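You operate a simulated robot arm through the tools that you are given. There is no shell and no other tool. Be economical: measure what you need, move in short steps, check, and stop when the job is done.

The job below is to be done with a simulated robot arm. You get a single attempt, and the scene is never put back.

JOB
Cross from the play-in that is running to OUTRO on the upper faders.
Fine: unmute OUTRO, fade it up to the cue board's level, then fade the running one out and mute it.

The check looks at the end state, three seconds after you hand in, the way a careful person would. Anything else that was tipped, shoved, dropped, spilled or broken makes it a failure.

ROBOT AND FRAMES
A 7-joint arm with a two-finger gripper on a trunk, on a base that drives. Base frame: it is fixed to the floor where the robot stands at the start and does not move with it; the origin is under the middle of the robot, x ahead of it, y to its left, z up; the surface under the hand at the start is at about z = 0.7. Lengths are in m, angles in rad, forces in N, time in s.
With the tool pointing down near the work surface it reaches from about 0.38 to 0.78 m from the robot's upright axis, wherever it stands. Its first joint turns from -2.496 to 2.496 rad. Places, roughly: channel strip a [0.9, 0, 0.9]; channel strip b [0.9, -0.1, 0.9]; channel strip c [0.9, -0.1, 0.9]; channel strip d [0.9, -0.2, 0.9]; fader a [0.7, 0, 0.9]; fader b [0.7, -0.1, 0.9]; fader c [0.7, -0.1, 0.9]; fader d [0.8, -0.2, 0.9]; fader eight [0.4, -0.5, 0.8]; fader eleven [0.4, -0.7, 0.8]; fader five [0.4, -0.3, 0.8]; fader four [0.4, -0.2, 0.8]; fader nine [0.4, -0.6, 0.8]; fader one [0.4, 0, 0.8]; fader seven [0.4, -0.4, 0.8]; fader six [0.4, -0.3, 0.8]. Payload 2.45 kg.
The TCP is the grasp point between the finger pads, 0.026 m short of the fingertips. In the tool frame z runs along the fingers and y along their closing line. Largest opening 0.096 m; the body of the gripper starts 0.069 m behind the TCP.
Orientation is told as [roll, pitch, yaw] about the base's x, y, z axes, in that order, counted from this pose: with the fingers straight down and closing along the base's y, the tool's x points along the base's -x, its y along +y and its z along -z.

CONTROLS
- The arm moves only by the tool move_arm. Its argument "plan" is a list of rows, each an object (a shift or turn left out is 0, a gripper value left out holds the last) with "offset": the shift along the tool's x, y, z in units of 25 mm (1.0 is 25 mm), a list of three; "turn": the turn, a rotation vector about the tool's x, y, z in units of 4 degrees (1.0 is 4 degrees), a list of three. In form: [{"offset": [tx, ty, tz], "turn": [wx, wy, wz]}, ...]. A call has 1 to 8 rows; each row shifts and turns the commanded pose from where the row before left it, along the tool's axes as they then stand. "gripper" is the gripper command, from -1 (fully open) to 1 (shut), values between in proportion, set as the call begins (left out, the last holds). A call with a number of a shift or a turn outside -1 to 1 is refused whole. Rows are played at 5 a second. More than 0.05 m and 0.15 rad between two rows, or a gripper value outside its range, and nothing of the call is played. Where a pose cannot be reached the arm comes as near as it can. A force on the tool above 60 N (or 10 N above the force at the start of the call, whichever is more), or a blocked arm, ends the call early, and 0.2 s more pass. Each finger halts on what it meets, pressing with about 26 N; the grip force reading is that of the motor and also rises with nothing between the fingers. The clock runs only during rows and for 0.2 s after the last one: add rows that do not move to give the fingers time. The reply holds the time, the measured pose of the TCP, the force on the tool along the base axes, the opening and the grip force, in the units named above and with some noise, with the torque about the TCP (base axes, N m) and any sound that the robot's microphone picked up.
- Cameras (640 x 400 px; columns grow to the right, rows downward): "scene" is now at [0.0128, 0.1349, 1.5215]; the picture's right is [-0.59, -0.81, 0.00], its down [-0.61, 0.44, -0.66] and it looks along [0.53, -0.39, -0.75] (base axes); focal length 251 px, centre (320, 200). "wrist" rides on the gripper at [0.082, 0.003, -0.098] in the tool frame; the picture's right is [-0.04, 1.00, 0.00], its down [-0.73, -0.03, -0.68] and it looks along [-0.68, -0.03, 0.73] (tool axes); focal length 256 px, centre (320, 200).
- camera(camera): a new picture of that camera. No time passes.
- lift_body(by): slides the trunk up (or, below 0, down) by that many m; the arm and the scene camera ride with it, the base frame stays. It gives what a move gives, with no picture.
- base_move(legs): drives the robot by 1 to 6 legs, each [ahead, turn to the left] in m and rad, along the robot's own axes; the way and the turn of a leg run together, so that a leg with both is an arc; at most 1.5 m and 3.142 rad a leg. The arm and the cameras ride along, it lands a little off, and it stops where it bumps. It gives what a move gives.
- head_to(pan, tilt): turns the head with the scene camera to pan (to the left, within 2.705 rad either way) and tilt (down, from -0.506 to 1.204), counted from straight ahead of the robot. It gives what a move gives.
- locate(camera, pixels): for up to 12 pixels [column, row] of the newest picture of that camera ("zoom" is the newest enlarged one), the place [x, y, z] in the base frame of the surface seen there, good to about 0.002 m. No time passes.
- zoom(camera, box): a new picture of the part [left, top, right, bottom] of that camera's present view, enlarged. No time passes.
- finish_job(): hands the job in; it is judged then, once.

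Work in short steps. Measure before you move; look again where a grasp or a placing could have gone wrong, and mend it. You have 80 turns and 48 pictures in all, those below and enlarged ones among them. Open the gripper and draw the arm clear of the work before you hand the job in, unless the task says otherwise; then end with one line.

The tools are called after ">>>" as name(argument=value, ...) on one line, values as JSON. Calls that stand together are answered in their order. move_arm: Moves the arm, as the interface text tells. Its arguments: {"type":"object","properties":{"plan":{"type":"array","items":{"type":"object","properties":{"offset":{"type":"array","items":{"type":"number"}},"turn":{"type":"array","items":{"type":"number"}}}}},"gripper":{"type":"number"}},"required":["plan"]} The other tools are called the same way: lift_body (by) slides the trunk up or down; base_move (legs) drives the base; head_to (pan, tilt) turns the head that bears the scene camera; camera (camera) takes a picture; locate (camera, pixels) gives the place of the surface under pixels of a picture; zoom (camera, box) takes an enlarged picture of a part of a camera's view; finish_job () hands the job in.

At the start:

```text
time: 0.0
ee_pos: [0.4883, 0.0735, 1.2567]
orientation: [-0.001, -0.001, -0.002]
wrist_force: [-0.4, 0.6, 0.5]
torque: [-0.01, 0.0, -0.02]
opening: 0.0963
grasp_force: 0.0
trunk travel left (down, up): [-0.575, 0.065]
robot x, y, heading: [0.0015, 0.0027, -0.004]
head pan, tilt: [-0.628, 0.853]
```

scene: 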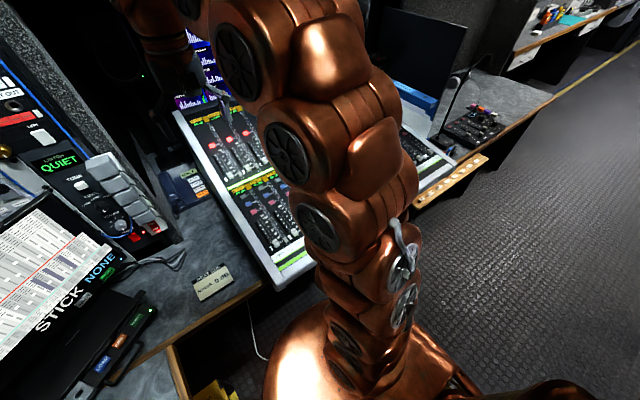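
wrist: 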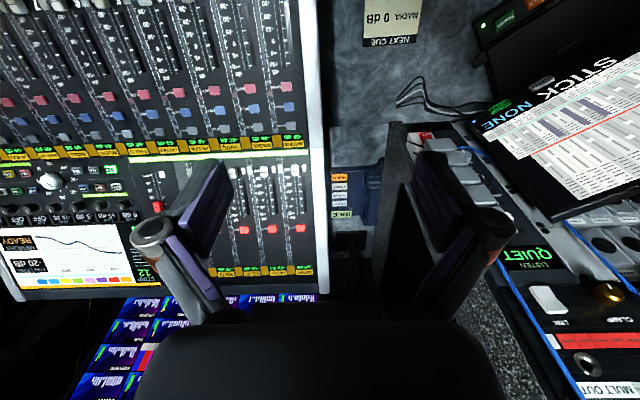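

The wrist picture shows the mixer upside down, with four upper faders near (270,200) and a cue note at (390,20). I zoom in on both.

>>> zoom(camera="wrist", box=[180, 140, 340, 300])

>>> zoom(camera="wrist", box=[340, 0, 640, 180])

>>> zoom(camera="scene", box=[0, 80, 320, 330])

```text
2.50 times, centred on (260, 220) of wrist
```

zoom: 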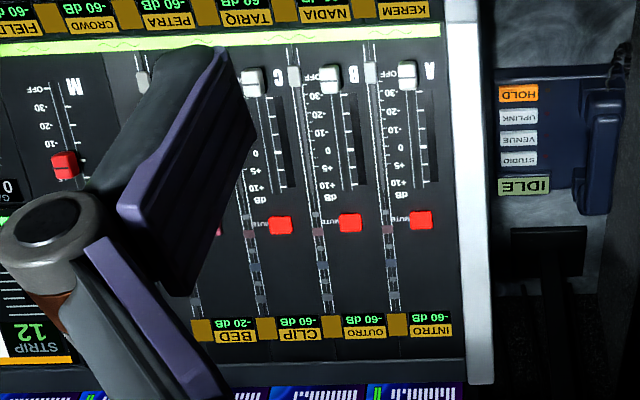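

```text
2.13 times, centred on (490, 90) of wrist
```

zoom: 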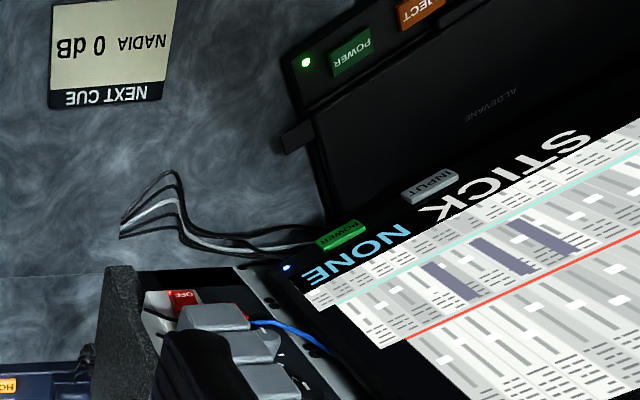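

```text
1.60 times, centred on (160, 205) of scene
```

zoom: 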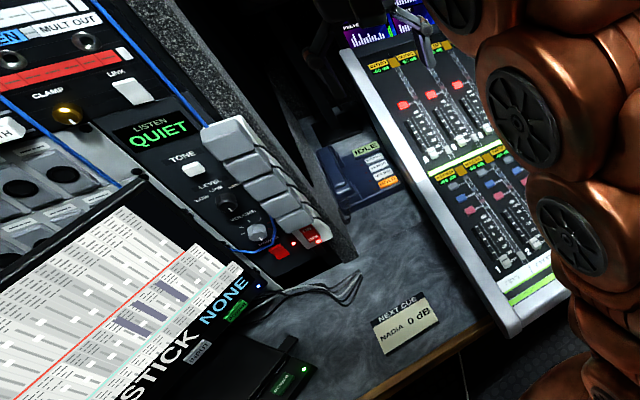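

BED (D) reads -20 dB, and A to C read -60 dB with red mute lights. The note reads NADIA 0 dB, so I look around for another cue board that names OUTRO.

>>> head_to(pan=0.2, tilt=0.4)

>>> camera(camera="scene")

>>> head_to(pan=-0.8, tilt=0.2)

>>> camera(camera="scene")

```text
time: 1.1
ee_pos: [0.4907, 0.0734, 1.2583]
orientation: [0.001, 0.0, -0.001]
wrist_force: [-0.9, 0.1, 0.5]
torque: [-0.02, -0.02, -0.02]
opening: 0.096
grasp_force: 0.0
trunk travel left (down, up): [-0.575, 0.065]
robot x, y, heading: [-0.0015, 0.0008, 0.0]
head pan, tilt: [0.201, 0.4]
```

```text
42 pictures are left
```

scene: 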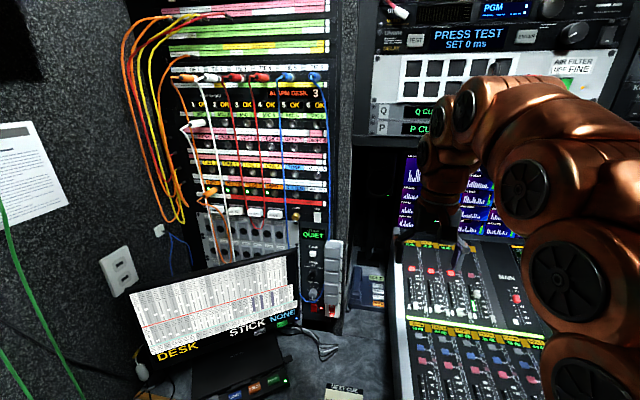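

```text
time: 2.4
ee_pos: [0.4891, 0.0744, 1.2584]
orientation: [0.0, -0.001, -0.001]
wrist_force: [0.5, -0.5, 0.3]
torque: [-0.04, 0.0, 0.01]
opening: 0.0959
grasp_force: 0.0
trunk travel left (down, up): [-0.575, 0.065]
robot x, y, heading: [0.0004, -0.0007, -0.005]
head pan, tilt: [-0.799, 0.201]
```

```text
41 pictures are left
```

scene: 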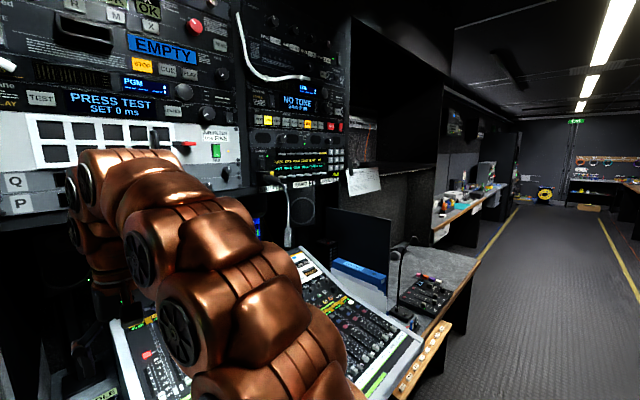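

The only cue text so far is the NEXT CUE card. I zoom on the other small texts: the yellow-text display at (295,160) and the upper rack.

>>> zoom(camera="scene", box=[240, 70, 400, 210])

>>> head_to(pan=0.0, tilt=-0.15)

>>> camera(camera="scene")

```text
2.86 times, centred on (320, 140) of scene
```

zoom: 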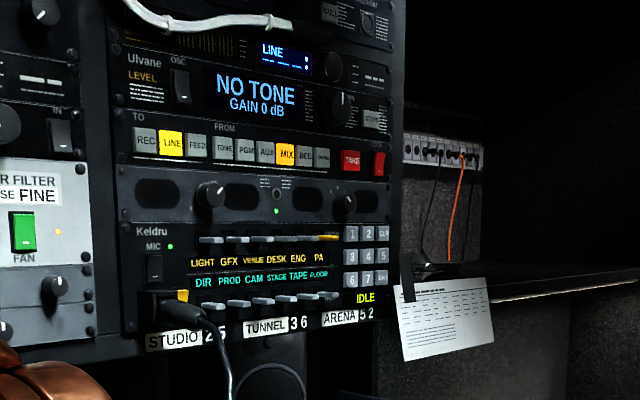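

```text
time: 3.5
ee_pos: [0.4902, 0.0753, 1.2575]
orientation: [0.0, -0.002, -0.001]
wrist_force: [0.3, -0.3, -0.5]
torque: [0.01, -0.01, -0.02]
opening: 0.0958
grasp_force: 0.1
trunk travel left (down, up): [-0.575, 0.065]
robot x, y, heading: [0.0002, -0.0012, -0.002]
head pan, tilt: [0.0, -0.15]
```

```text
39 pictures are left
```

scene: 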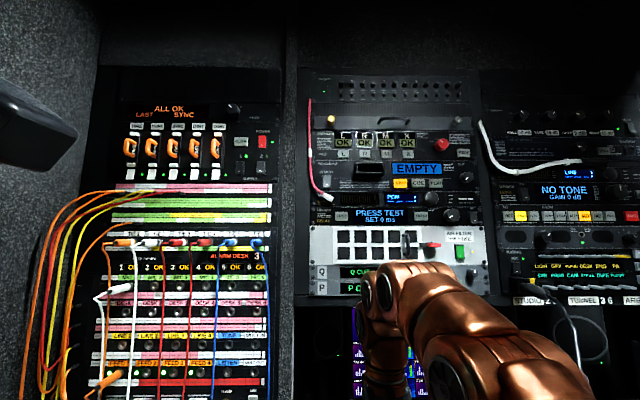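

The rows Q and P at (345,272) show "Q CUE.." and "P ...", partly hidden by the arm. I zoom there.

>>> zoom(camera="scene", box=[300, 215, 490, 310])

```text
3.37 times, centred on (395, 262) of scene
```

zoom: 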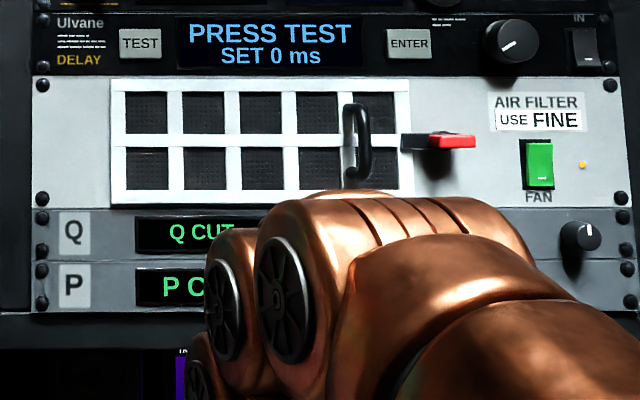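

That is "Q CUT", not a cue board. I look left and behind for another board.

>>> head_to(pan=1.3, tilt=0.2)

>>> camera(camera="scene")

>>> head_to(pan=2.7, tilt=0.2)

>>> camera(camera="scene")

>>> head_to(pan=-2.0, tilt=0.2)

>>> camera(camera="scene")

```text
time: 5.0
ee_pos: [0.4893, 0.0746, 1.2575]
orientation: [0.0, -0.001, -0.002]
wrist_force: [0.1, 0.7, 0.5]
torque: [-0.03, 0.0, 0.01]
opening: 0.0961
grasp_force: 0.0
trunk travel left (down, up): [-0.575, 0.065]
robot x, y, heading: [-0.0014, 0.0012, 0.003]
head pan, tilt: [1.3, 0.201]
```

```text
37 pictures are left
```

scene: 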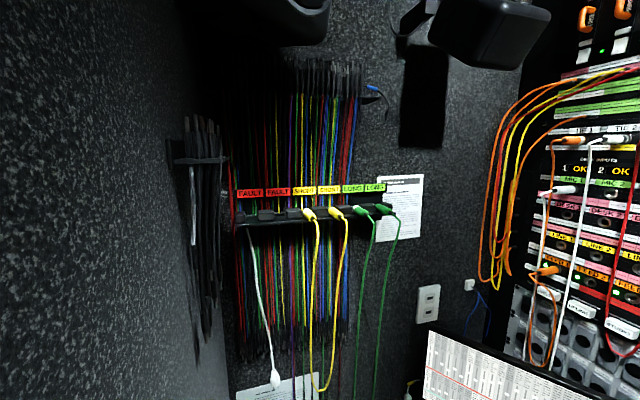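

```text
time: 6.5
ee_pos: [0.489, 0.0736, 1.2582]
orientation: [0.0, 0.0, -0.001]
wrist_force: [0.0, -0.1, 0.1]
torque: [-0.01, -0.01, 0.01]
opening: 0.0959
grasp_force: 0.1
trunk travel left (down, up): [-0.575, 0.065]
robot x, y, heading: [0.0032, -0.0015, 0.004]
head pan, tilt: [2.7, 0.201]
```

```text
36 pictures are left
```

scene: 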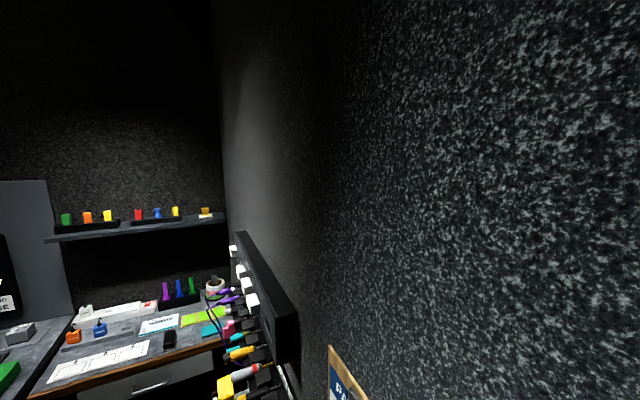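

```text
time: 10.3
ee_pos: [0.4895, 0.0743, 1.2572]
orientation: [0.0, -0.001, 0.0]
wrist_force: [-0.5, 0.3, -0.1]
torque: [0.0, -0.03, -0.03]
opening: 0.096
grasp_force: 0.0
trunk travel left (down, up): [-0.575, 0.065]
robot x, y, heading: [0.0001, 0.0004, 0.0]
head pan, tilt: [-2.0, 0.201]
```

```text
35 pictures are left
```

scene: 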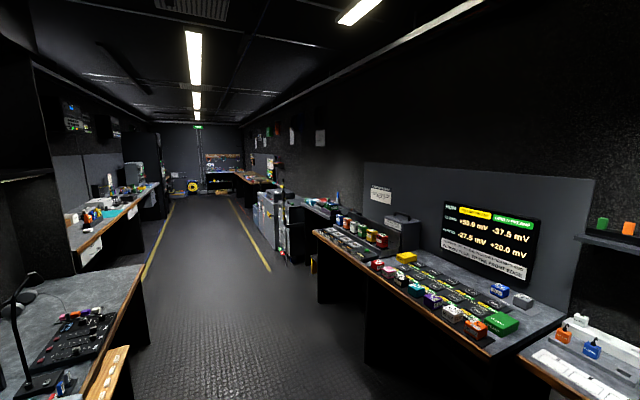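

A framed board showed at (345,375) in the pan 2.7 view, so I look at it.

>>> head_to(pan=2.3, tilt=0.8)

>>> camera(camera="scene")

>>> head_to(pan=-0.1, tilt=0.75)

>>> camera(camera="scene")

```text
time: 13.8
ee_pos: [0.4883, 0.0731, 1.2572]
orientation: [-0.001, -0.001, -0.002]
wrist_force: [0.5, 0.2, -0.3]
torque: [-0.01, 0.0, 0.0]
opening: 0.0961
grasp_force: 0.1
trunk travel left (down, up): [-0.575, 0.065]
robot x, y, heading: [0.0003, -0.002, -0.002]
head pan, tilt: [2.3, 0.799]
```

```text
34 pictures are left
```

scene: 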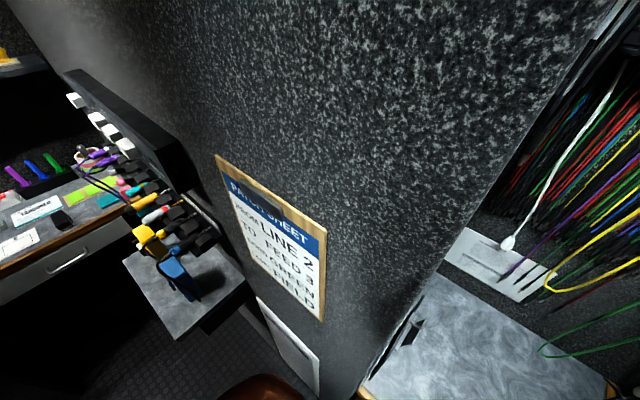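

```text
time: 15.9
ee_pos: [0.4905, 0.0744, 1.2574]
orientation: [-0.001, 0.0, -0.001]
wrist_force: [-0.2, 0.2, 0.0]
torque: [-0.03, 0.04, 0.01]
opening: 0.096
grasp_force: 0.0
trunk travel left (down, up): [-0.575, 0.065]
robot x, y, heading: [0.0003, -0.0008, -0.001]
head pan, tilt: [-0.099, 0.75]
```

```text
33 pictures are left
```

scene: 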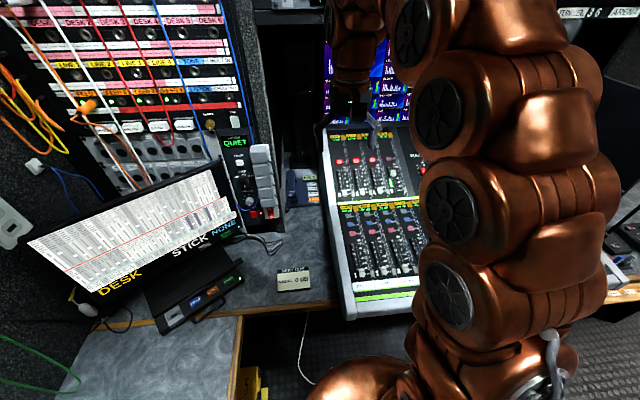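

The framed board is an unrelated patch sheet, so the NEXT CUE card (0 dB) is the cue board. I zoom on the upper strips at (370,170), then get geometry.

>>> zoom(camera="scene", box=[265, 120, 425, 300])

```text
2.22 times, centred on (345, 210) of scene
```

zoom: 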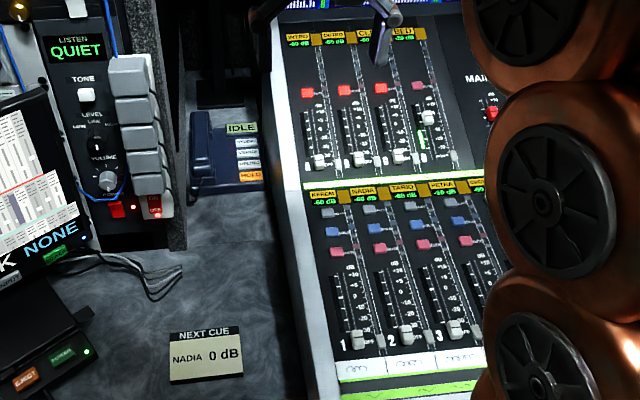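

D's mute is unlit and its meter is green, so D is the one running. I locate the caps and mutes, along with panel points for the slope.

>>> locate(camera="zoom", pixels=[[320, 160], [357, 158], [400, 156], [428, 117], [344, 90], [381, 88], [418, 86], [308, 92], [395, 120], [355, 120], [345, 182], [330, 60]])

>>> zoom(camera="scene", box=[320, 140, 400, 200])

```text
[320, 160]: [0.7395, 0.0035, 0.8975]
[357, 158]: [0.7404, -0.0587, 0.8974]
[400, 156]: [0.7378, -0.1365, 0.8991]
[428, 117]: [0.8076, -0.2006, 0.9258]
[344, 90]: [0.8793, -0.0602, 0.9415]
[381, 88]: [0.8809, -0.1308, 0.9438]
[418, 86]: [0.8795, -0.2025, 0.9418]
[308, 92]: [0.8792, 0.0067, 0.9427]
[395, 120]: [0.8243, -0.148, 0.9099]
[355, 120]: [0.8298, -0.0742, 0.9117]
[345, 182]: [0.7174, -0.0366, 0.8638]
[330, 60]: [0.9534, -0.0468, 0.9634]
```

```text
6.67 times, centred on (360, 170) of scene
```

zoom: 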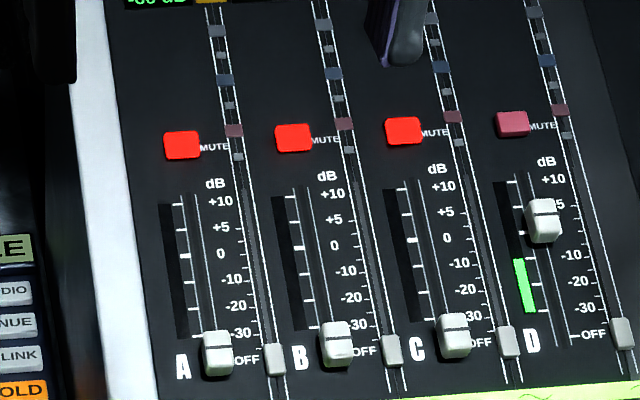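

B's fader (OFF, y≈-0.06) and mute (0.879,-0.060,0.9415) are located, and the panel slopes about 23°. I locate B's scale ticks and caps, and begin bringing the closed gripper over B, tilted to the panel normal.

>>> locate(camera="zoom", pixels=[[293, 195], [299, 247], [304, 273], [318, 335], [334, 345], [334, 358], [543, 220], [294, 138], [512, 124], [535, 283], [520, 184], [408, 240]])

>>> move_arm(gripper=1, plan=[{"offset": [0, -0.9, 0], "turn": [0, -0.958, 0]}, {"offset": [0, -0.9, 0], "turn": [0, -0.958, 0]}, {"offset": [0, -0.9, 0], "turn": [0, -0.958, 0]}, {"offset": [0, -0.9, 0], "turn": [0, -0.958, 0]}, {"offset": [0, -0.9, 0], "turn": [0, -0.958, 0]}, {"offset": [0, -0.9, 0], "turn": [0, -0.958, 0]}])

```text
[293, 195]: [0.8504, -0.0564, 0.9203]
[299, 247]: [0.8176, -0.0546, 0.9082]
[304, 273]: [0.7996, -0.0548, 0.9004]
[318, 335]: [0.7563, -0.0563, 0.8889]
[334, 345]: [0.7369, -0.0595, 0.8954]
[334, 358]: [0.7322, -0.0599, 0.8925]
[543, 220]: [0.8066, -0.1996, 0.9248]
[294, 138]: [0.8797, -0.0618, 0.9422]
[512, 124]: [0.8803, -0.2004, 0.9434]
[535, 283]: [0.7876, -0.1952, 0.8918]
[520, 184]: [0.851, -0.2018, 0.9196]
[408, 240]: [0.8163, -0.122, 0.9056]
```

```text
time: 17.4
ee_pos: [0.4907, -0.0609, 1.257]
orientation: [-0.002, -0.403, -0.001]
wrist_force: [0.4, -0.2, -0.6]
torque: [0.0, 0.05, -0.03]
opening: 0.0
grasp_force: 26.1
trunk travel left (down, up): [-0.575, 0.065]
robot x, y, heading: [-0.0012, 0.0043, 0.002]
head pan, tilt: [-0.099, 0.75]
```

The 0 dB tick is at x≈0.8176, and the tilt is right at -0.403. I advance partway toward the hover above mute B.

>>> move_arm(plan=[{"offset": [-0.58, 0, 0.9]}, {"offset": [-0.58, 0, 0.9]}, {"offset": [-0.58, 0, 0.9]}, {"offset": [-0.58, 0, 0.9]}, {"offset": [-0.58, 0, 0.9]}, {"offset": [-0.58, 0, 0.9]}, {"offset": [-0.58, 0, 0.9]}, {"offset": [-0.58, 0, 0.9]}])

>>> camera(camera="wrist")

```text
time: 19.1
ee_pos: [0.6656, -0.0621, 1.1358]
orientation: [0.001, -0.4, 0.001]
wrist_force: [0.4, 0.5, -0.1]
torque: [0.02, 0.02, 0.0]
opening: 0.0
grasp_force: 26.4
trunk travel left (down, up): [-0.575, 0.065]
robot x, y, heading: [-0.0028, -0.0013, -0.002]
head pan, tilt: [-0.099, 0.75]
```

```text
30 pictures are left
```

wrist: 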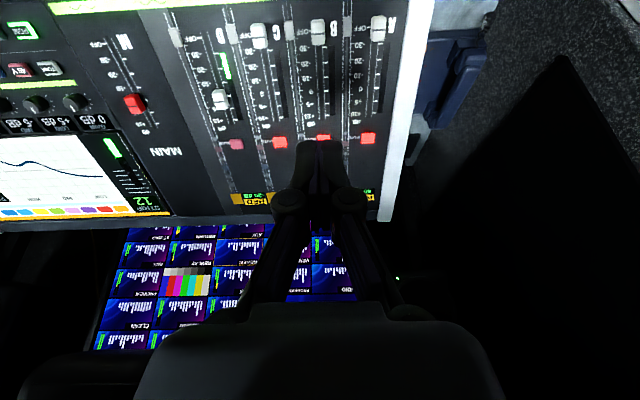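

The view over the strips is good, with cap B at (318,30) and cap D at (220,98). I zoom in to read the scale and displays, and locate points.

>>> zoom(camera="wrist", box=[190, 0, 410, 210])

```text
1.90 times, centred on (300, 105) of wrist
```

zoom: 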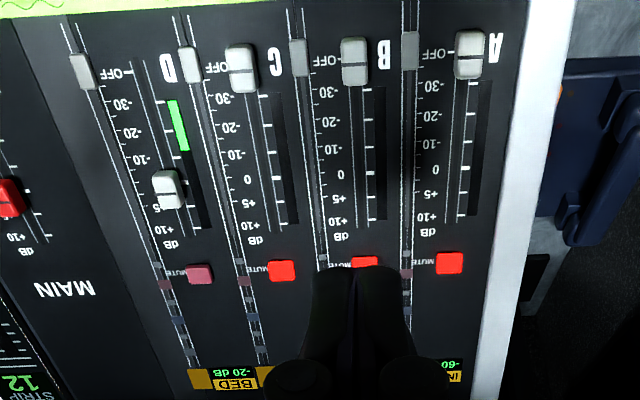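

I measure tick positions and cap center lines from this viewpoint to calibrate the parallax.

>>> locate(camera="zoom", pixels=[[367, 174], [370, 91], [366, 220], [356, 60], [354, 42], [356, 80], [168, 189], [300, 56], [412, 50], [470, 53], [478, 177], [163, 178]])

>>> zoom(camera="wrist", box=[280, 0, 400, 80])

```text
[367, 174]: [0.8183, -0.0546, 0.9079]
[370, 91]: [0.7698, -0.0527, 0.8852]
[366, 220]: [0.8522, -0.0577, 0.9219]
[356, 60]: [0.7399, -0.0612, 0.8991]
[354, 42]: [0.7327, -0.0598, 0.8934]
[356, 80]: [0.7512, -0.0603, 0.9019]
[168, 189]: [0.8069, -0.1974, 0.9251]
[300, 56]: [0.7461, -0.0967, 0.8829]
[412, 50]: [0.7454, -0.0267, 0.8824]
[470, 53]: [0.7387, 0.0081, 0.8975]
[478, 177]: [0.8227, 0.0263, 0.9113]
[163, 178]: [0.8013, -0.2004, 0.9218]
```

```text
5.00 times, centred on (340, 40) of wrist
```

zoom: 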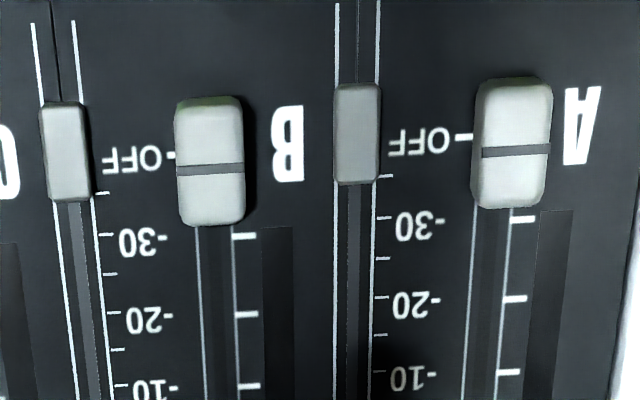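

The cap lines project to OFF at x≈0.749, with the 0 dB tick at 0.818, and D sits near 0. I go to hover about 40 mm above mute B.

>>> move_arm(plan=[{"offset": [-0.6, 0, 0.97]}, {"offset": [-0.6, 0, 0.97]}, {"offset": [-0.6, 0, 0.97]}, {"offset": [-0.6, 0, 0.97]}, {"offset": [-0.6, 0, 0.97]}, {"offset": [-0.6, 0, 0.97]}, {"offset": [-0.6, 0, 0.97]}, {"offset": [-0.6, 0, 0.97]}])

>>> camera(camera="wrist")

>>> zoom(camera="scene", box=[310, 120, 420, 210])

```text
time: 20.9
ee_pos: [0.8503, -0.0613, 1.0046]
orientation: [-0.002, -0.401, -0.001]
wrist_force: [-0.5, 0.5, 1.5]
torque: [0.04, 0.0, 0.02]
opening: 0.0
grasp_force: 25.7
trunk travel left (down, up): [-0.575, 0.065]
robot x, y, heading: [-0.0022, -0.0015, 0.003]
head pan, tilt: [-0.099, 0.75]
```

```text
27 pictures are left
```

wrist: 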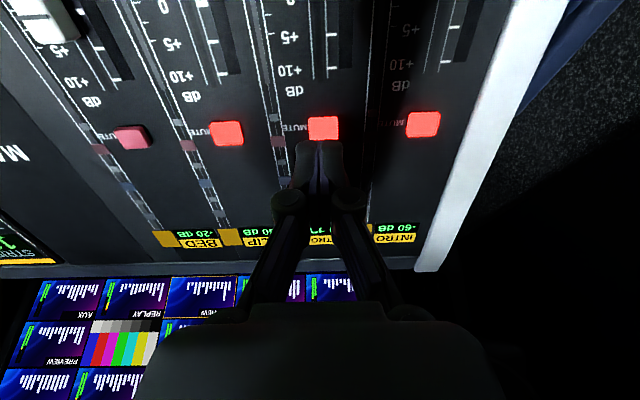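

```text
4.44 times, centred on (365, 165) of scene
```

zoom: 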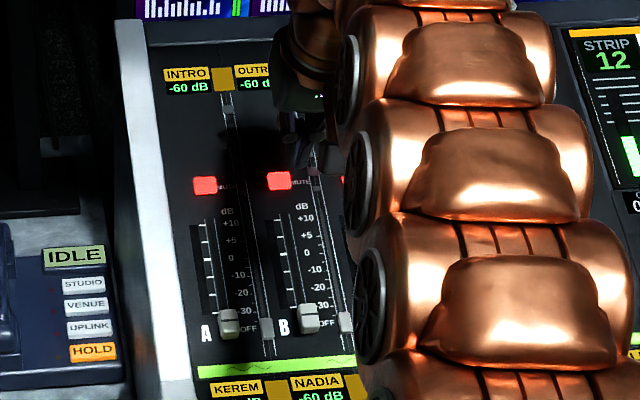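

I'm aligned (lateral error ≈2 mm), with contact expected about 43 mm down the tool axis. I descend to just above the button.

>>> move_arm(plan=[{"offset": [-0.1, 0, 0.7]}, {"offset": [0, 0, 0.7]}, {"offset": [0, 0, 0.2]}, {"offset": [0, 0, 0.1]}, {"offset": [0, 0, 0.06]}])

```text
time: 22.1
ee_pos: [0.8724, -0.0613, 0.9667]
orientation: [0.0, -0.402, -0.001]
wrist_force: [0.3, 0.0, 0.1]
torque: [0.03, -0.02, -0.02]
opening: 0.0
grasp_force: 26.3
trunk travel left (down, up): [-0.575, 0.065]
robot x, y, heading: [-0.0005, 0.004, -0.001]
head pan, tilt: [-0.099, 0.75]
```

The fingertip is level with the button and there's no force yet. I press on in 1–1.5 mm rows.

>>> move_arm(plan=[{"offset": [0, 0, 0.06]}, {"offset": [0, 0, 0.06]}, {"offset": [0, 0, 0.04]}])

>>> zoom(camera="wrist", box=[220, 60, 460, 260])

```text
time: 22.9
ee_pos: [0.8744, -0.0609, 0.9635]
orientation: [0.002, -0.4, -0.001]
wrist_force: [0.1, 0.4, 2.4]
torque: [-0.01, 0.0, 0.0]
opening: 0.0061
grasp_force: 28.7
trunk travel left (down, up): [-0.575, 0.065]
robot x, y, heading: [0.0006, 0.0003, -0.0]
head pan, tilt: [-0.099, 0.75]
heard: click
```

```text
2.00 times, centred on (340, 160) of wrist
```

zoom: 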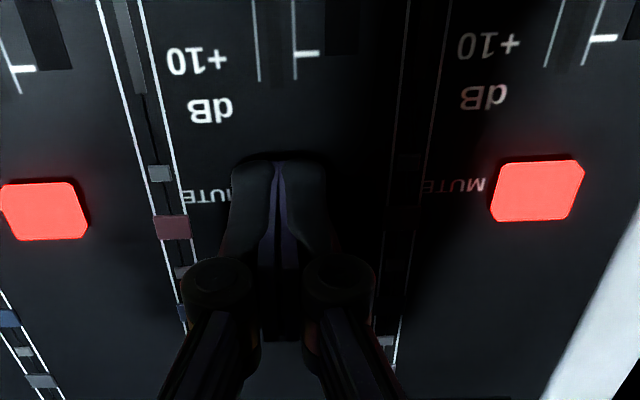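

A click sounded. I retreat straight off the panel and slide back along the slope toward cap B.

>>> move_arm(gripper=1, plan=[{"offset": [0, 0, -0.9]}, {"offset": [0, 0, -0.9]}, {"offset": [0, 0, -0.85]}, {"offset": [1, 0, 0]}, {"offset": [1, 0, 0]}, {"offset": [1, 0, 0]}, {"offset": [1, 0, 0]}, {"offset": [1, 0, 0]}])

>>> move_arm(gripper=0.333, plan=[{"offset": [0.96, 0, 0]}, {"offset": [0, 0, 0]}, {"offset": [0, 0, 0]}])

>>> camera(camera="wrist")

>>> zoom(camera="scene", box=[310, 110, 430, 220])

```text
time: 24.8
ee_pos: [0.7332, -0.0621, 0.9775]
orientation: [0.0, -0.403, 0.0]
wrist_force: [0.3, 0.5, 0.8]
torque: [-0.02, -0.05, -0.03]
opening: 0.0001
grasp_force: 28.4
trunk travel left (down, up): [-0.575, 0.065]
robot x, y, heading: [-0.0007, 0.0015, -0.003]
head pan, tilt: [-0.099, 0.75]
```

```text
time: 25.6
ee_pos: [0.7118, -0.0627, 0.9665]
orientation: [0.0, -0.403, -0.003]
wrist_force: [-0.1, -0.1, -0.1]
torque: [0.02, 0.0, -0.03]
opening: 0.0316
grasp_force: 0.1
trunk travel left (down, up): [-0.575, 0.065]
robot x, y, heading: [-0.002, 0.0007, 0.0]
head pan, tilt: [-0.099, 0.75]
```

```text
24 pictures are left
```

wrist: 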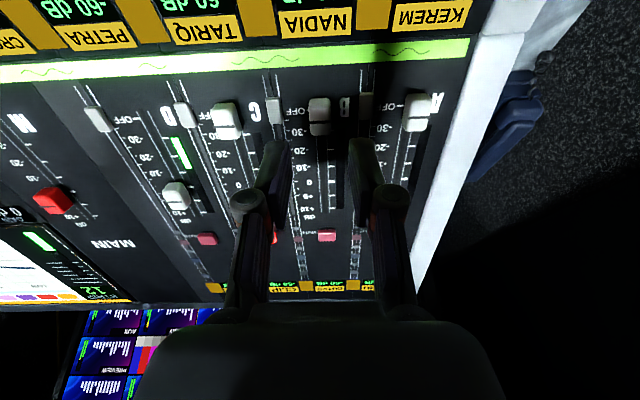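

```text
3.64 times, centred on (370, 165) of scene
```

zoom: 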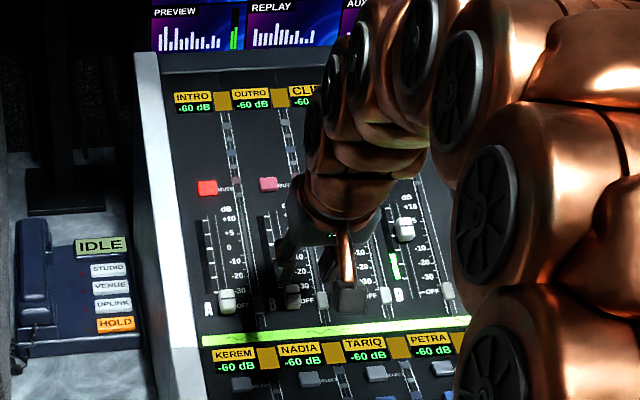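

Mute B is now dim, so OUTRO is unmuted. Cap B sits between the open fingers, and I correct y by +2.5 mm and descend around it.

>>> move_arm(plan=[{"offset": [0, 0.1, 0.5]}, {"offset": [0, 0, 0.5]}, {"offset": [0, 0, 0.5]}, {"offset": [0, 0, 0.4]}, {"offset": [0, 0, 0.3]}, {"offset": [0, 0, 0.2]}])

>>> camera(camera="wrist")

```text
time: 26.9
ee_pos: [0.7334, -0.0594, 0.9099]
orientation: [0.0, -0.402, -0.001]
wrist_force: [-0.2, -1.0, 0.2]
torque: [0.03, 0.01, -0.01]
opening: 0.0318
grasp_force: 0.2
trunk travel left (down, up): [-0.575, 0.065]
robot x, y, heading: [-0.0025, -0.0017, 0.001]
head pan, tilt: [-0.099, 0.75]
```

```text
22 pictures are left
```

wrist: 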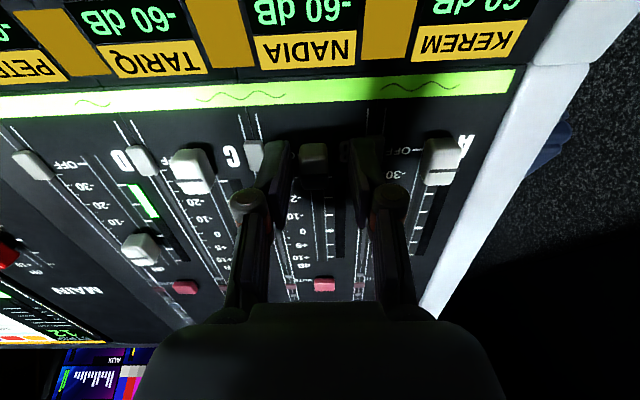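

Cap B is between the fingers, so I grip it.

>>> move_arm(gripper=1, plan=[{"offset": [0, 0, 0]}, {"offset": [0, 0, 0]}, {"offset": [0, 0, 0]}])

```text
time: 27.8
ee_pos: [0.7342, -0.0629, 0.9097]
orientation: [0.0, -0.402, -0.002]
wrist_force: [1.1, -31.4, -2.8]
torque: [-1.06, -0.13, 0.35]
opening: 0.0159
grasp_force: 41.3
trunk travel left (down, up): [-0.575, 0.065]
robot x, y, heading: [0.0006, 0.0006, -0.008]
head pan, tilt: [-0.099, 0.75]
```

There's a sideways load of -31 N, so the cap lies about 3 mm more to -y. I ease the tool that way.

>>> move_arm(plan=[{"offset": [0, -0.06, 0]}, {"offset": [0, -0.05, 0]}, {"offset": [0, 0, 0]}])

```text
time: 28.6
ee_pos: [0.7332, -0.0613, 0.9103]
orientation: [0.0, -0.401, -0.001]
wrist_force: [3.4, -19.3, -0.1]
torque: [-0.64, -0.42, 0.49]
opening: 0.0158
grasp_force: 41.8
trunk travel left (down, up): [-0.575, 0.065]
robot x, y, heading: [-0.001, -0.0033, 0.002]
head pan, tilt: [-0.099, 0.75]
```

The load dropped to -19 N, so I go a little further.

>>> move_arm(plan=[{"offset": [0, -0.08, 0]}, {"offset": [0, -0.08, 0]}, {"offset": [0, 0, 0]}])

```text
time: 29.4
ee_pos: [0.7349, -0.0632, 0.9097]
orientation: [0.0, -0.401, 0.002]
wrist_force: [5.9, 20.6, 0.6]
torque: [0.27, -0.71, 0.87]
opening: 0.0158
grasp_force: 41.8
trunk travel left (down, up): [-0.575, 0.065]
robot x, y, heading: [0.0026, -0.0002, 0.003]
head pan, tilt: [-0.099, 0.75]
```

Nearly balanced, so I go back 2 mm and drag the cap up the slope in small rows, about 55 mm at first.

>>> move_arm(plan=[{"offset": [-0.1, 0.08, 0]}, {"offset": [-0.3, 0, 0]}, {"offset": [-0.3, 0, 0]}, {"offset": [-0.3, 0, 0]}, {"offset": [-0.3, 0, 0]}, {"offset": [-0.3, 0, 0]}, {"offset": [-0.3, 0, 0]}, {"offset": [-0.3, 0, 0]}])

>>> zoom(camera="scene", box=[310, 110, 430, 220])

```text
time: 31.1
ee_pos: [0.7853, -0.063, 0.9323]
orientation: [-0.002, -0.4, 0.0]
wrist_force: [-1.6, 26.1, 0.4]
torque: [0.27, 0.52, 0.89]
opening: 0.0158
grasp_force: 41.7
trunk travel left (down, up): [-0.575, 0.065]
robot x, y, heading: [-0.001, 0.0017, 0.002]
head pan, tilt: [-0.099, 0.75]
```

```text
3.64 times, centred on (370, 165) of scene
```

zoom: 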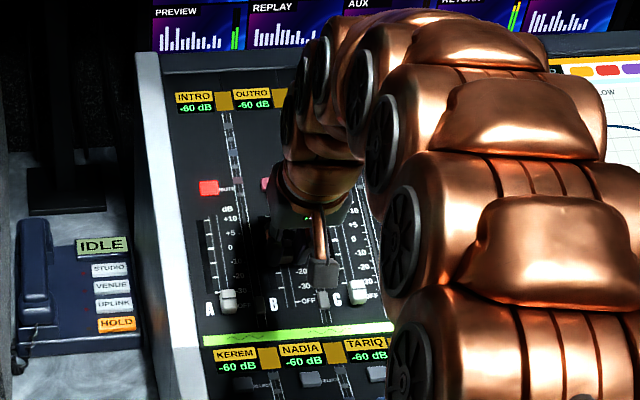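

The cap came along (TCP +51 mm in x). The display stays at -60, so I rely on the scale; about 19 mm remain along the slope. I drag 17 mm and look.

>>> move_arm(plan=[{"offset": [-0.25, 0.05, 0]}, {"offset": [-0.25, 0.05, 0]}, {"offset": [-0.2, 0, 0]}, {"offset": [0, 0, 0]}])

>>> zoom(camera="wrist", box=[240, 60, 420, 240])

```text
time: 32.1
ee_pos: [0.8003, -0.0608, 0.9389]
orientation: [-0.001, -0.404, -0.002]
wrist_force: [2.0, 13.7, -2.4]
torque: [0.02, -0.55, 0.81]
opening: 0.0157
grasp_force: 42.0
trunk travel left (down, up): [-0.575, 0.065]
robot x, y, heading: [-0.002, -0.0005, -0.004]
head pan, tilt: [-0.099, 0.75]
```

```text
2.22 times, centred on (330, 150) of wrist
```

zoom: 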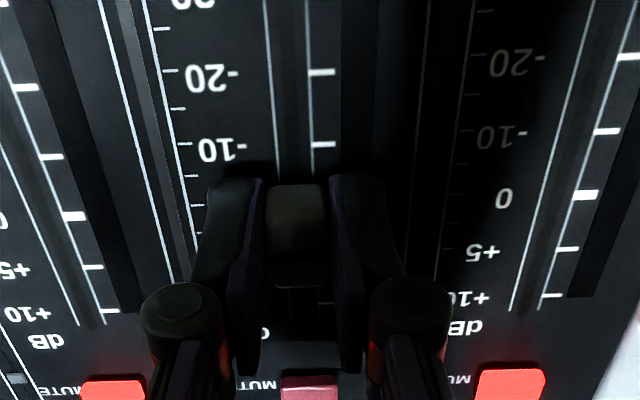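

By dead reckoning the cap is at ≈0.815, so I advance 3 mm more, then open and back off along the normal to measure it.

>>> move_arm(plan=[{"offset": [-0.12, 0, 0]}, {"offset": [0, 0, 0]}])

>>> move_arm(gripper=0.333, plan=[{"offset": [0, 0, 0]}, {"offset": [0, 0, 0]}, {"offset": [0, 0, -0.4]}, {"offset": [0, 0, -0.8]}, {"offset": [0, 0, -0.8]}, {"offset": [0.8, 0, -0.8]}, {"offset": [0.8, 0, -0.8]}, {"offset": [0.8, 0, -0.8]}])

>>> zoom(camera="wrist", box=[200, 20, 440, 220])

```text
time: 32.8
ee_pos: [0.8018, -0.0604, 0.9382]
orientation: [-0.001, -0.401, 0.0]
wrist_force: [-0.5, 11.2, -0.1]
torque: [-0.08, -0.2, 0.82]
opening: 0.0161
grasp_force: 41.8
trunk travel left (down, up): [-0.575, 0.065]
robot x, y, heading: [-0.0061, 0.002, -0.005]
head pan, tilt: [-0.099, 0.75]
```

```text
time: 34.5
ee_pos: [0.7036, -0.0624, 1.0186]
orientation: [0.002, -0.399, -0.002]
wrist_force: [0.4, 0.1, 0.8]
torque: [0.0, 0.01, 0.0]
opening: 0.0321
grasp_force: 0.0
trunk travel left (down, up): [-0.575, 0.065]
robot x, y, heading: [-0.0015, -0.0003, 0.001]
head pan, tilt: [-0.099, 0.75]
```

```text
2.00 times, centred on (320, 120) of wrist
```

zoom: 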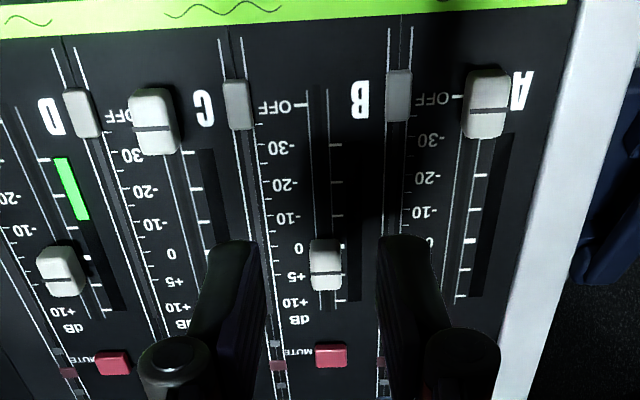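

The cap seems near 0 with parallax, so I locate the cap line, its edges, the ticks, and the caps at OFF for calibration.

>>> locate(camera="zoom", pixels=[[325, 264], [325, 245], [327, 285], [62, 272], [154, 129], [486, 107], [205, 249], [469, 241], [335, 218], [346, 300], [300, 104], [328, 110]])

>>> zoom(camera="wrist", box=[310, 110, 400, 180])

```text
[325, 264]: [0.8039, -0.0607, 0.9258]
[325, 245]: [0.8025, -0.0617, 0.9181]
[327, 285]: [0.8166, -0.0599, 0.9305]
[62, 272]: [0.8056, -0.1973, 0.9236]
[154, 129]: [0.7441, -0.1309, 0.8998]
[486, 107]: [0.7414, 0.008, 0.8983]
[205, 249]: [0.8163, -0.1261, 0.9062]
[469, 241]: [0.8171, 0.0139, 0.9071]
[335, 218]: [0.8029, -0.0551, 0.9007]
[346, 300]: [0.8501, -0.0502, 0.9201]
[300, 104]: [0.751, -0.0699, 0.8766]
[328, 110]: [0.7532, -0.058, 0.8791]
```

```text
5.71 times, centred on (355, 145) of wrist
```

zoom: 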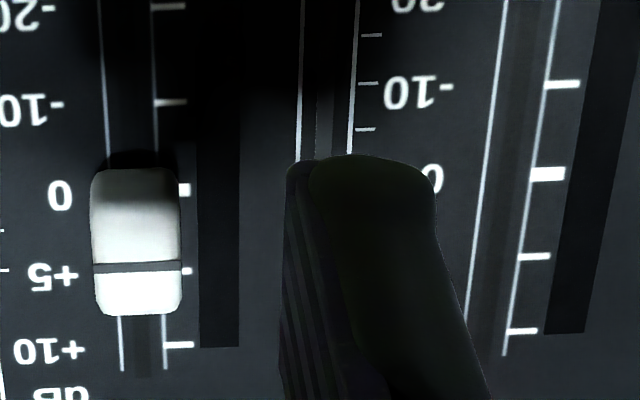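

I picked the cap line coarsely, so I locate again in the sharper zoom.

>>> locate(camera="zoom", pixels=[[137, 267], [115, 268], [160, 266], [137, 180], [137, 300], [184, 190], [187, 271], [180, 345], [547, 174], [535, 257], [520, 331], [170, 102]])

```text
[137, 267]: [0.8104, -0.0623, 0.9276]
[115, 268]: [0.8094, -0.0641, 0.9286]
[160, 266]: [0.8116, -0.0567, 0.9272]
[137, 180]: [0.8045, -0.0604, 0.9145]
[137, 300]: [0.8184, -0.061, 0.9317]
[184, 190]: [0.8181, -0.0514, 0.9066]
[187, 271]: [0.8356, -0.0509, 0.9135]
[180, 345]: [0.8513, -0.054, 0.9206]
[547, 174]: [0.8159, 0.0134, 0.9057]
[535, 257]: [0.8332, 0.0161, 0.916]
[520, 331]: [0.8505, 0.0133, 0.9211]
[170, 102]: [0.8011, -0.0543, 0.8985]
```

The cap foot comes to ≈0.819 against the 0 tick at 0.8176 (+0.4 dB). I check for bias by doing the same with caps A and C, which rest at OFF.

>>> zoom(camera="wrist", box=[345, 45, 425, 95])

```text
8.00 times, centred on (385, 70) of wrist
```

zoom: 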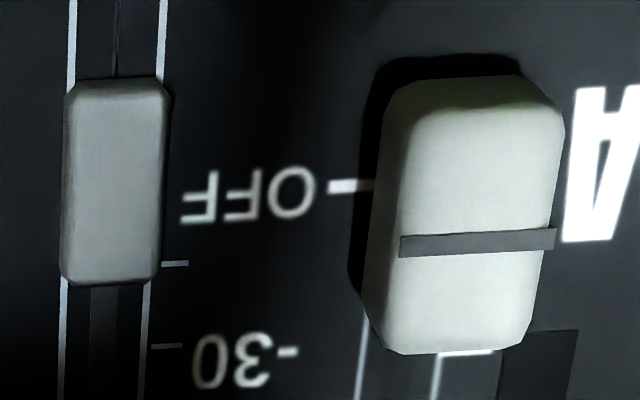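

>>> locate(camera="zoom", pixels=[[425, 244], [477, 242], [530, 239], [350, 186], [340, 188], [465, 354], [365, 186], [450, 290], [510, 285]])

```text
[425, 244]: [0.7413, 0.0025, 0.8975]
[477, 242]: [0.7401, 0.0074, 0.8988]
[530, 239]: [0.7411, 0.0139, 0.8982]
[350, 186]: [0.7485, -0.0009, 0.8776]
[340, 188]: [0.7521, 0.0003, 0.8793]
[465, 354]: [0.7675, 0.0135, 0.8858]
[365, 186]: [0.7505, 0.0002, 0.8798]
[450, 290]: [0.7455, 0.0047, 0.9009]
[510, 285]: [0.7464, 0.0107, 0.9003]
```

The bias is about -1 mm, so B may be ~2 mm above 0 dB. I take a tighter zoom on B for a better reading.

>>> zoom(camera="wrist", box=[295, 130, 359, 170])

```text
10.00 times, centred on (327, 150) of wrist
```

zoom: 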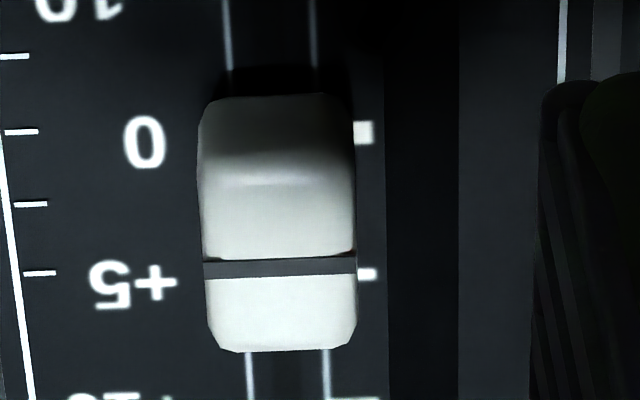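

Combining the readings, B is about 2.5–3 mm too high (≈+0.8 dB). I go back down along the same path with the gripper open.

>>> move_arm(plan=[{"offset": [-0.8, 0, 0.8]}, {"offset": [-0.8, 0, 0.8]}, {"offset": [-0.8, 0, 0.8]}, {"offset": [0, 0.03, 0.8]}, {"offset": [0, 0, 0.6]}, {"offset": [0, 0, 0.4]}, {"offset": [0, 0, 0.2]}])

>>> move_arm(gripper=1, plan=[{"offset": [0, 0, 0]}, {"offset": [0, 0, 0]}, {"offset": [0, 0, 0]}, {"offset": [0, 0, 0]}])

```text
time: 36.1
ee_pos: [0.8033, -0.0596, 0.9394]
orientation: [0.0, -0.403, -0.002]
wrist_force: [0.0, 0.2, 0.0]
torque: [0.0, 0.03, -0.04]
opening: 0.0319
grasp_force: 0.1
trunk travel left (down, up): [-0.575, 0.065]
robot x, y, heading: [0.0016, -0.0006, -0.003]
head pan, tilt: [-0.099, 0.75]
```

```text
time: 37.1
ee_pos: [0.8035, -0.0612, 0.9392]
orientation: [-0.001, -0.401, -0.002]
wrist_force: [1.0, -10.2, -0.7]
torque: [-0.63, -0.03, 0.71]
opening: 0.016
grasp_force: 41.8
trunk travel left (down, up): [-0.575, 0.065]
robot x, y, heading: [-0.0003, -0.0017, 0.001]
head pan, tilt: [-0.099, 0.75]
```

Gripped again, I pull 2.75 mm down-slope, release, and retreat the same way for a like-for-like check.

>>> move_arm(plan=[{"offset": [0.06, 0, 0]}, {"offset": [0.05, 0, 0]}, {"offset": [0, 0, 0]}, {"offset": [0, 0, 0]}])

>>> move_arm(gripper=0.333, plan=[{"offset": [0, 0, 0]}, {"offset": [0, 0, 0]}, {"offset": [0, 0, -0.4]}, {"offset": [0, 0, -0.8]}, {"offset": [0, 0, -0.8]}, {"offset": [0.8, 0, -0.8]}, {"offset": [0.8, 0, -0.8]}, {"offset": [0.8, 0, -0.8]}])

>>> zoom(camera="wrist", box=[295, 130, 359, 170])

```text
time: 38.1
ee_pos: [0.8004, -0.0609, 0.9379]
orientation: [0.001, -0.402, -0.002]
wrist_force: [0.2, -13.5, -2.1]
torque: [-0.64, 0.2, 0.68]
opening: 0.0161
grasp_force: 41.7
trunk travel left (down, up): [-0.575, 0.065]
robot x, y, heading: [-0.0003, -0.0014, 0.003]
head pan, tilt: [-0.099, 0.75]
```

```text
time: 40.0
ee_pos: [0.7028, -0.0584, 1.0178]
orientation: [0.0, -0.399, -0.002]
wrist_force: [0.0, -0.5, -0.1]
torque: [-0.05, -0.01, 0.01]
opening: 0.032
grasp_force: 0.1
trunk travel left (down, up): [-0.575, 0.065]
robot x, y, heading: [0.0013, 0.0018, -0.003]
head pan, tilt: [-0.099, 0.75]
```

```text
10.00 times, centred on (327, 150) of wrist
```

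zoom: 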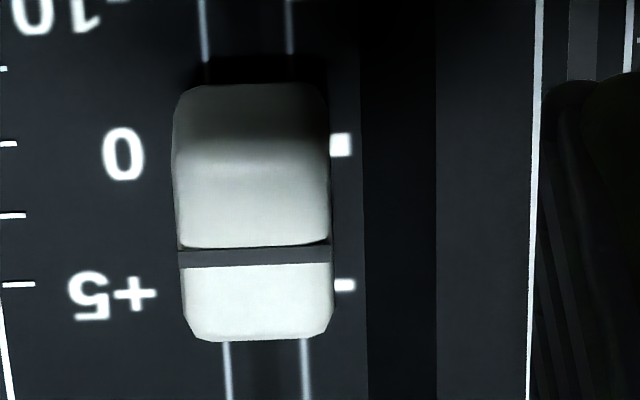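

The cap line moved from 0.95 to 0.79 of the 0→+5 apparent span, which works out about +0.2 dB. I confirm with locate.

>>> locate(camera="zoom", pixels=[[200, 258], [225, 257], [254, 256], [280, 255], [310, 254], [342, 145], [338, 150], [344, 285]])

```text
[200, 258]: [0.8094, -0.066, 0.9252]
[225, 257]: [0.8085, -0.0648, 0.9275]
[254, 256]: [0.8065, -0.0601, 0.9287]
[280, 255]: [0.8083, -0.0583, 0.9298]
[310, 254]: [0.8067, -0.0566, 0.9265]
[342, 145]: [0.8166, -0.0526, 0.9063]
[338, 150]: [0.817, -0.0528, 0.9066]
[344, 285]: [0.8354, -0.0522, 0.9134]
```

B is at 0 dB within a millimetre. I move the open gripper sideways 140 mm to strip D.

>>> move_arm(plan=[{"offset": [0, -0.93, 0]}, {"offset": [0, -0.93, 0]}, {"offset": [0, -0.93, 0]}, {"offset": [0, -0.93, 0]}, {"offset": [0, -0.93, 0]}, {"offset": [0, -0.93, 0]}, {"offset": [0, 0, 0]}])

>>> camera(camera="wrist")

```text
time: 41.5
ee_pos: [0.7049, -0.1993, 1.0168]
orientation: [0.0, -0.402, -0.001]
wrist_force: [0.4, 0.2, -0.6]
torque: [0.02, 0.0, 0.01]
opening: 0.0321
grasp_force: 0.0
trunk travel left (down, up): [-0.575, 0.065]
robot x, y, heading: [0.0002, 0.0033, -0.002]
head pan, tilt: [-0.099, 0.75]
```

```text
14 pictures are left
```

wrist: 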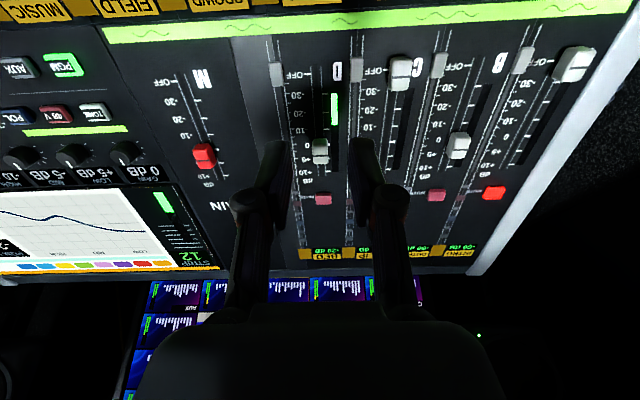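

D's cap is centred at (320,150). I locate it for an exact y.

>>> locate(camera="wrist", pixels=[[320, 150], [315, 152], [325, 152], [320, 156], [322, 199], [318, 199]])

>>> move_arm(plan=[{"offset": [-0.8, 0, 0.8]}, {"offset": [-0.8, 0, 0.8]}, {"offset": [-0.75, 0, 0.8]}])

```text
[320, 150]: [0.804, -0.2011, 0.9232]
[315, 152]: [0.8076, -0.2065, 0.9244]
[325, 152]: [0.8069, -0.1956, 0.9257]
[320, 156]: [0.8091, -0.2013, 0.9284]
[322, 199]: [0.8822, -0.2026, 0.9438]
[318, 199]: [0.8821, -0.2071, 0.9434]
```

```text
time: 42.4
ee_pos: [0.7793, -0.1998, 0.984]
orientation: [0.0, -0.401, -0.001]
wrist_force: [-0.4, -0.2, 1.3]
torque: [-0.02, 0.0, 0.02]
opening: 0.032
grasp_force: 0.1
trunk travel left (down, up): [-0.575, 0.065]
robot x, y, heading: [0.0008, -0.0006, -0.002]
head pan, tilt: [-0.099, 0.75]
```

The cap is at y≈-0.201, so I descend with a -1 mm y correction and then grip.

>>> move_arm(plan=[{"offset": [0, -0.05, 0.8]}, {"offset": [0, 0, 0.6]}, {"offset": [0, 0, 0.4]}, {"offset": [0, 0, 0.2]}])

>>> move_arm(gripper=1, plan=[{"offset": [0, 0, 0]}, {"offset": [0, 0, 0]}, {"offset": [0, 0, 0]}, {"offset": [0, 0, 0]}])

```text
time: 43.4
ee_pos: [0.7998, -0.2002, 0.9382]
orientation: [0.0, -0.403, -0.002]
wrist_force: [-0.4, 0.3, -0.4]
torque: [0.0, 0.01, -0.01]
opening: 0.0323
grasp_force: 0.0
trunk travel left (down, up): [-0.575, 0.065]
robot x, y, heading: [0.004, 0.0012, 0.003]
head pan, tilt: [-0.099, 0.75]
```

```text
time: 44.4
ee_pos: [0.7999, -0.202, 0.9377]
orientation: [0.0, -0.402, -0.002]
wrist_force: [0.7, -2.6, -1.1]
torque: [-0.34, -0.2, 0.68]
opening: 0.0158
grasp_force: 42.1
trunk travel left (down, up): [-0.575, 0.065]
robot x, y, heading: [-0.0003, 0.0006, -0.001]
head pan, tilt: [-0.099, 0.75]
```

The grip is well centred (2.6 N). I drag D's cap down about 72 mm to OFF, the last bit gently against the stop.

>>> move_arm(plan=[{"offset": [0.4, 0, 0]}, {"offset": [0.4, 0, 0]}, {"offset": [0.4, 0, 0]}, {"offset": [0.4, 0, 0]}, {"offset": [0.4, 0, 0]}, {"offset": [0.4, 0, 0]}, {"offset": [0.3, 0, 0]}, {"offset": [0.1, 0, 0]}])

>>> move_arm(plan=[{"offset": [0.06, 0, 0]}, {"offset": [0.06, 0, 0]}, {"offset": [0, 0, 0]}])

```text
time: 46.1
ee_pos: [0.7359, -0.201, 0.9116]
orientation: [-0.001, -0.401, -0.002]
wrist_force: [0.7, -11.9, -0.7]
torque: [-0.6, -0.19, 0.59]
opening: 0.0159
grasp_force: 41.3
trunk travel left (down, up): [-0.575, 0.065]
robot x, y, heading: [-0.0048, -0.0011, -0.001]
head pan, tilt: [-0.099, 0.75]
```

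```text
time: 47.0
ee_pos: [0.7345, -0.2028, 0.9112]
orientation: [0.0, -0.402, -0.003]
wrist_force: [14.4, -17.4, 2.0]
torque: [-0.71, -0.07, 0.58]
opening: 0.0159
grasp_force: 41.9
trunk travel left (down, up): [-0.575, 0.065]
robot x, y, heading: [0.0001, 0.0016, 0.001]
head pan, tilt: [-0.099, 0.75]
```

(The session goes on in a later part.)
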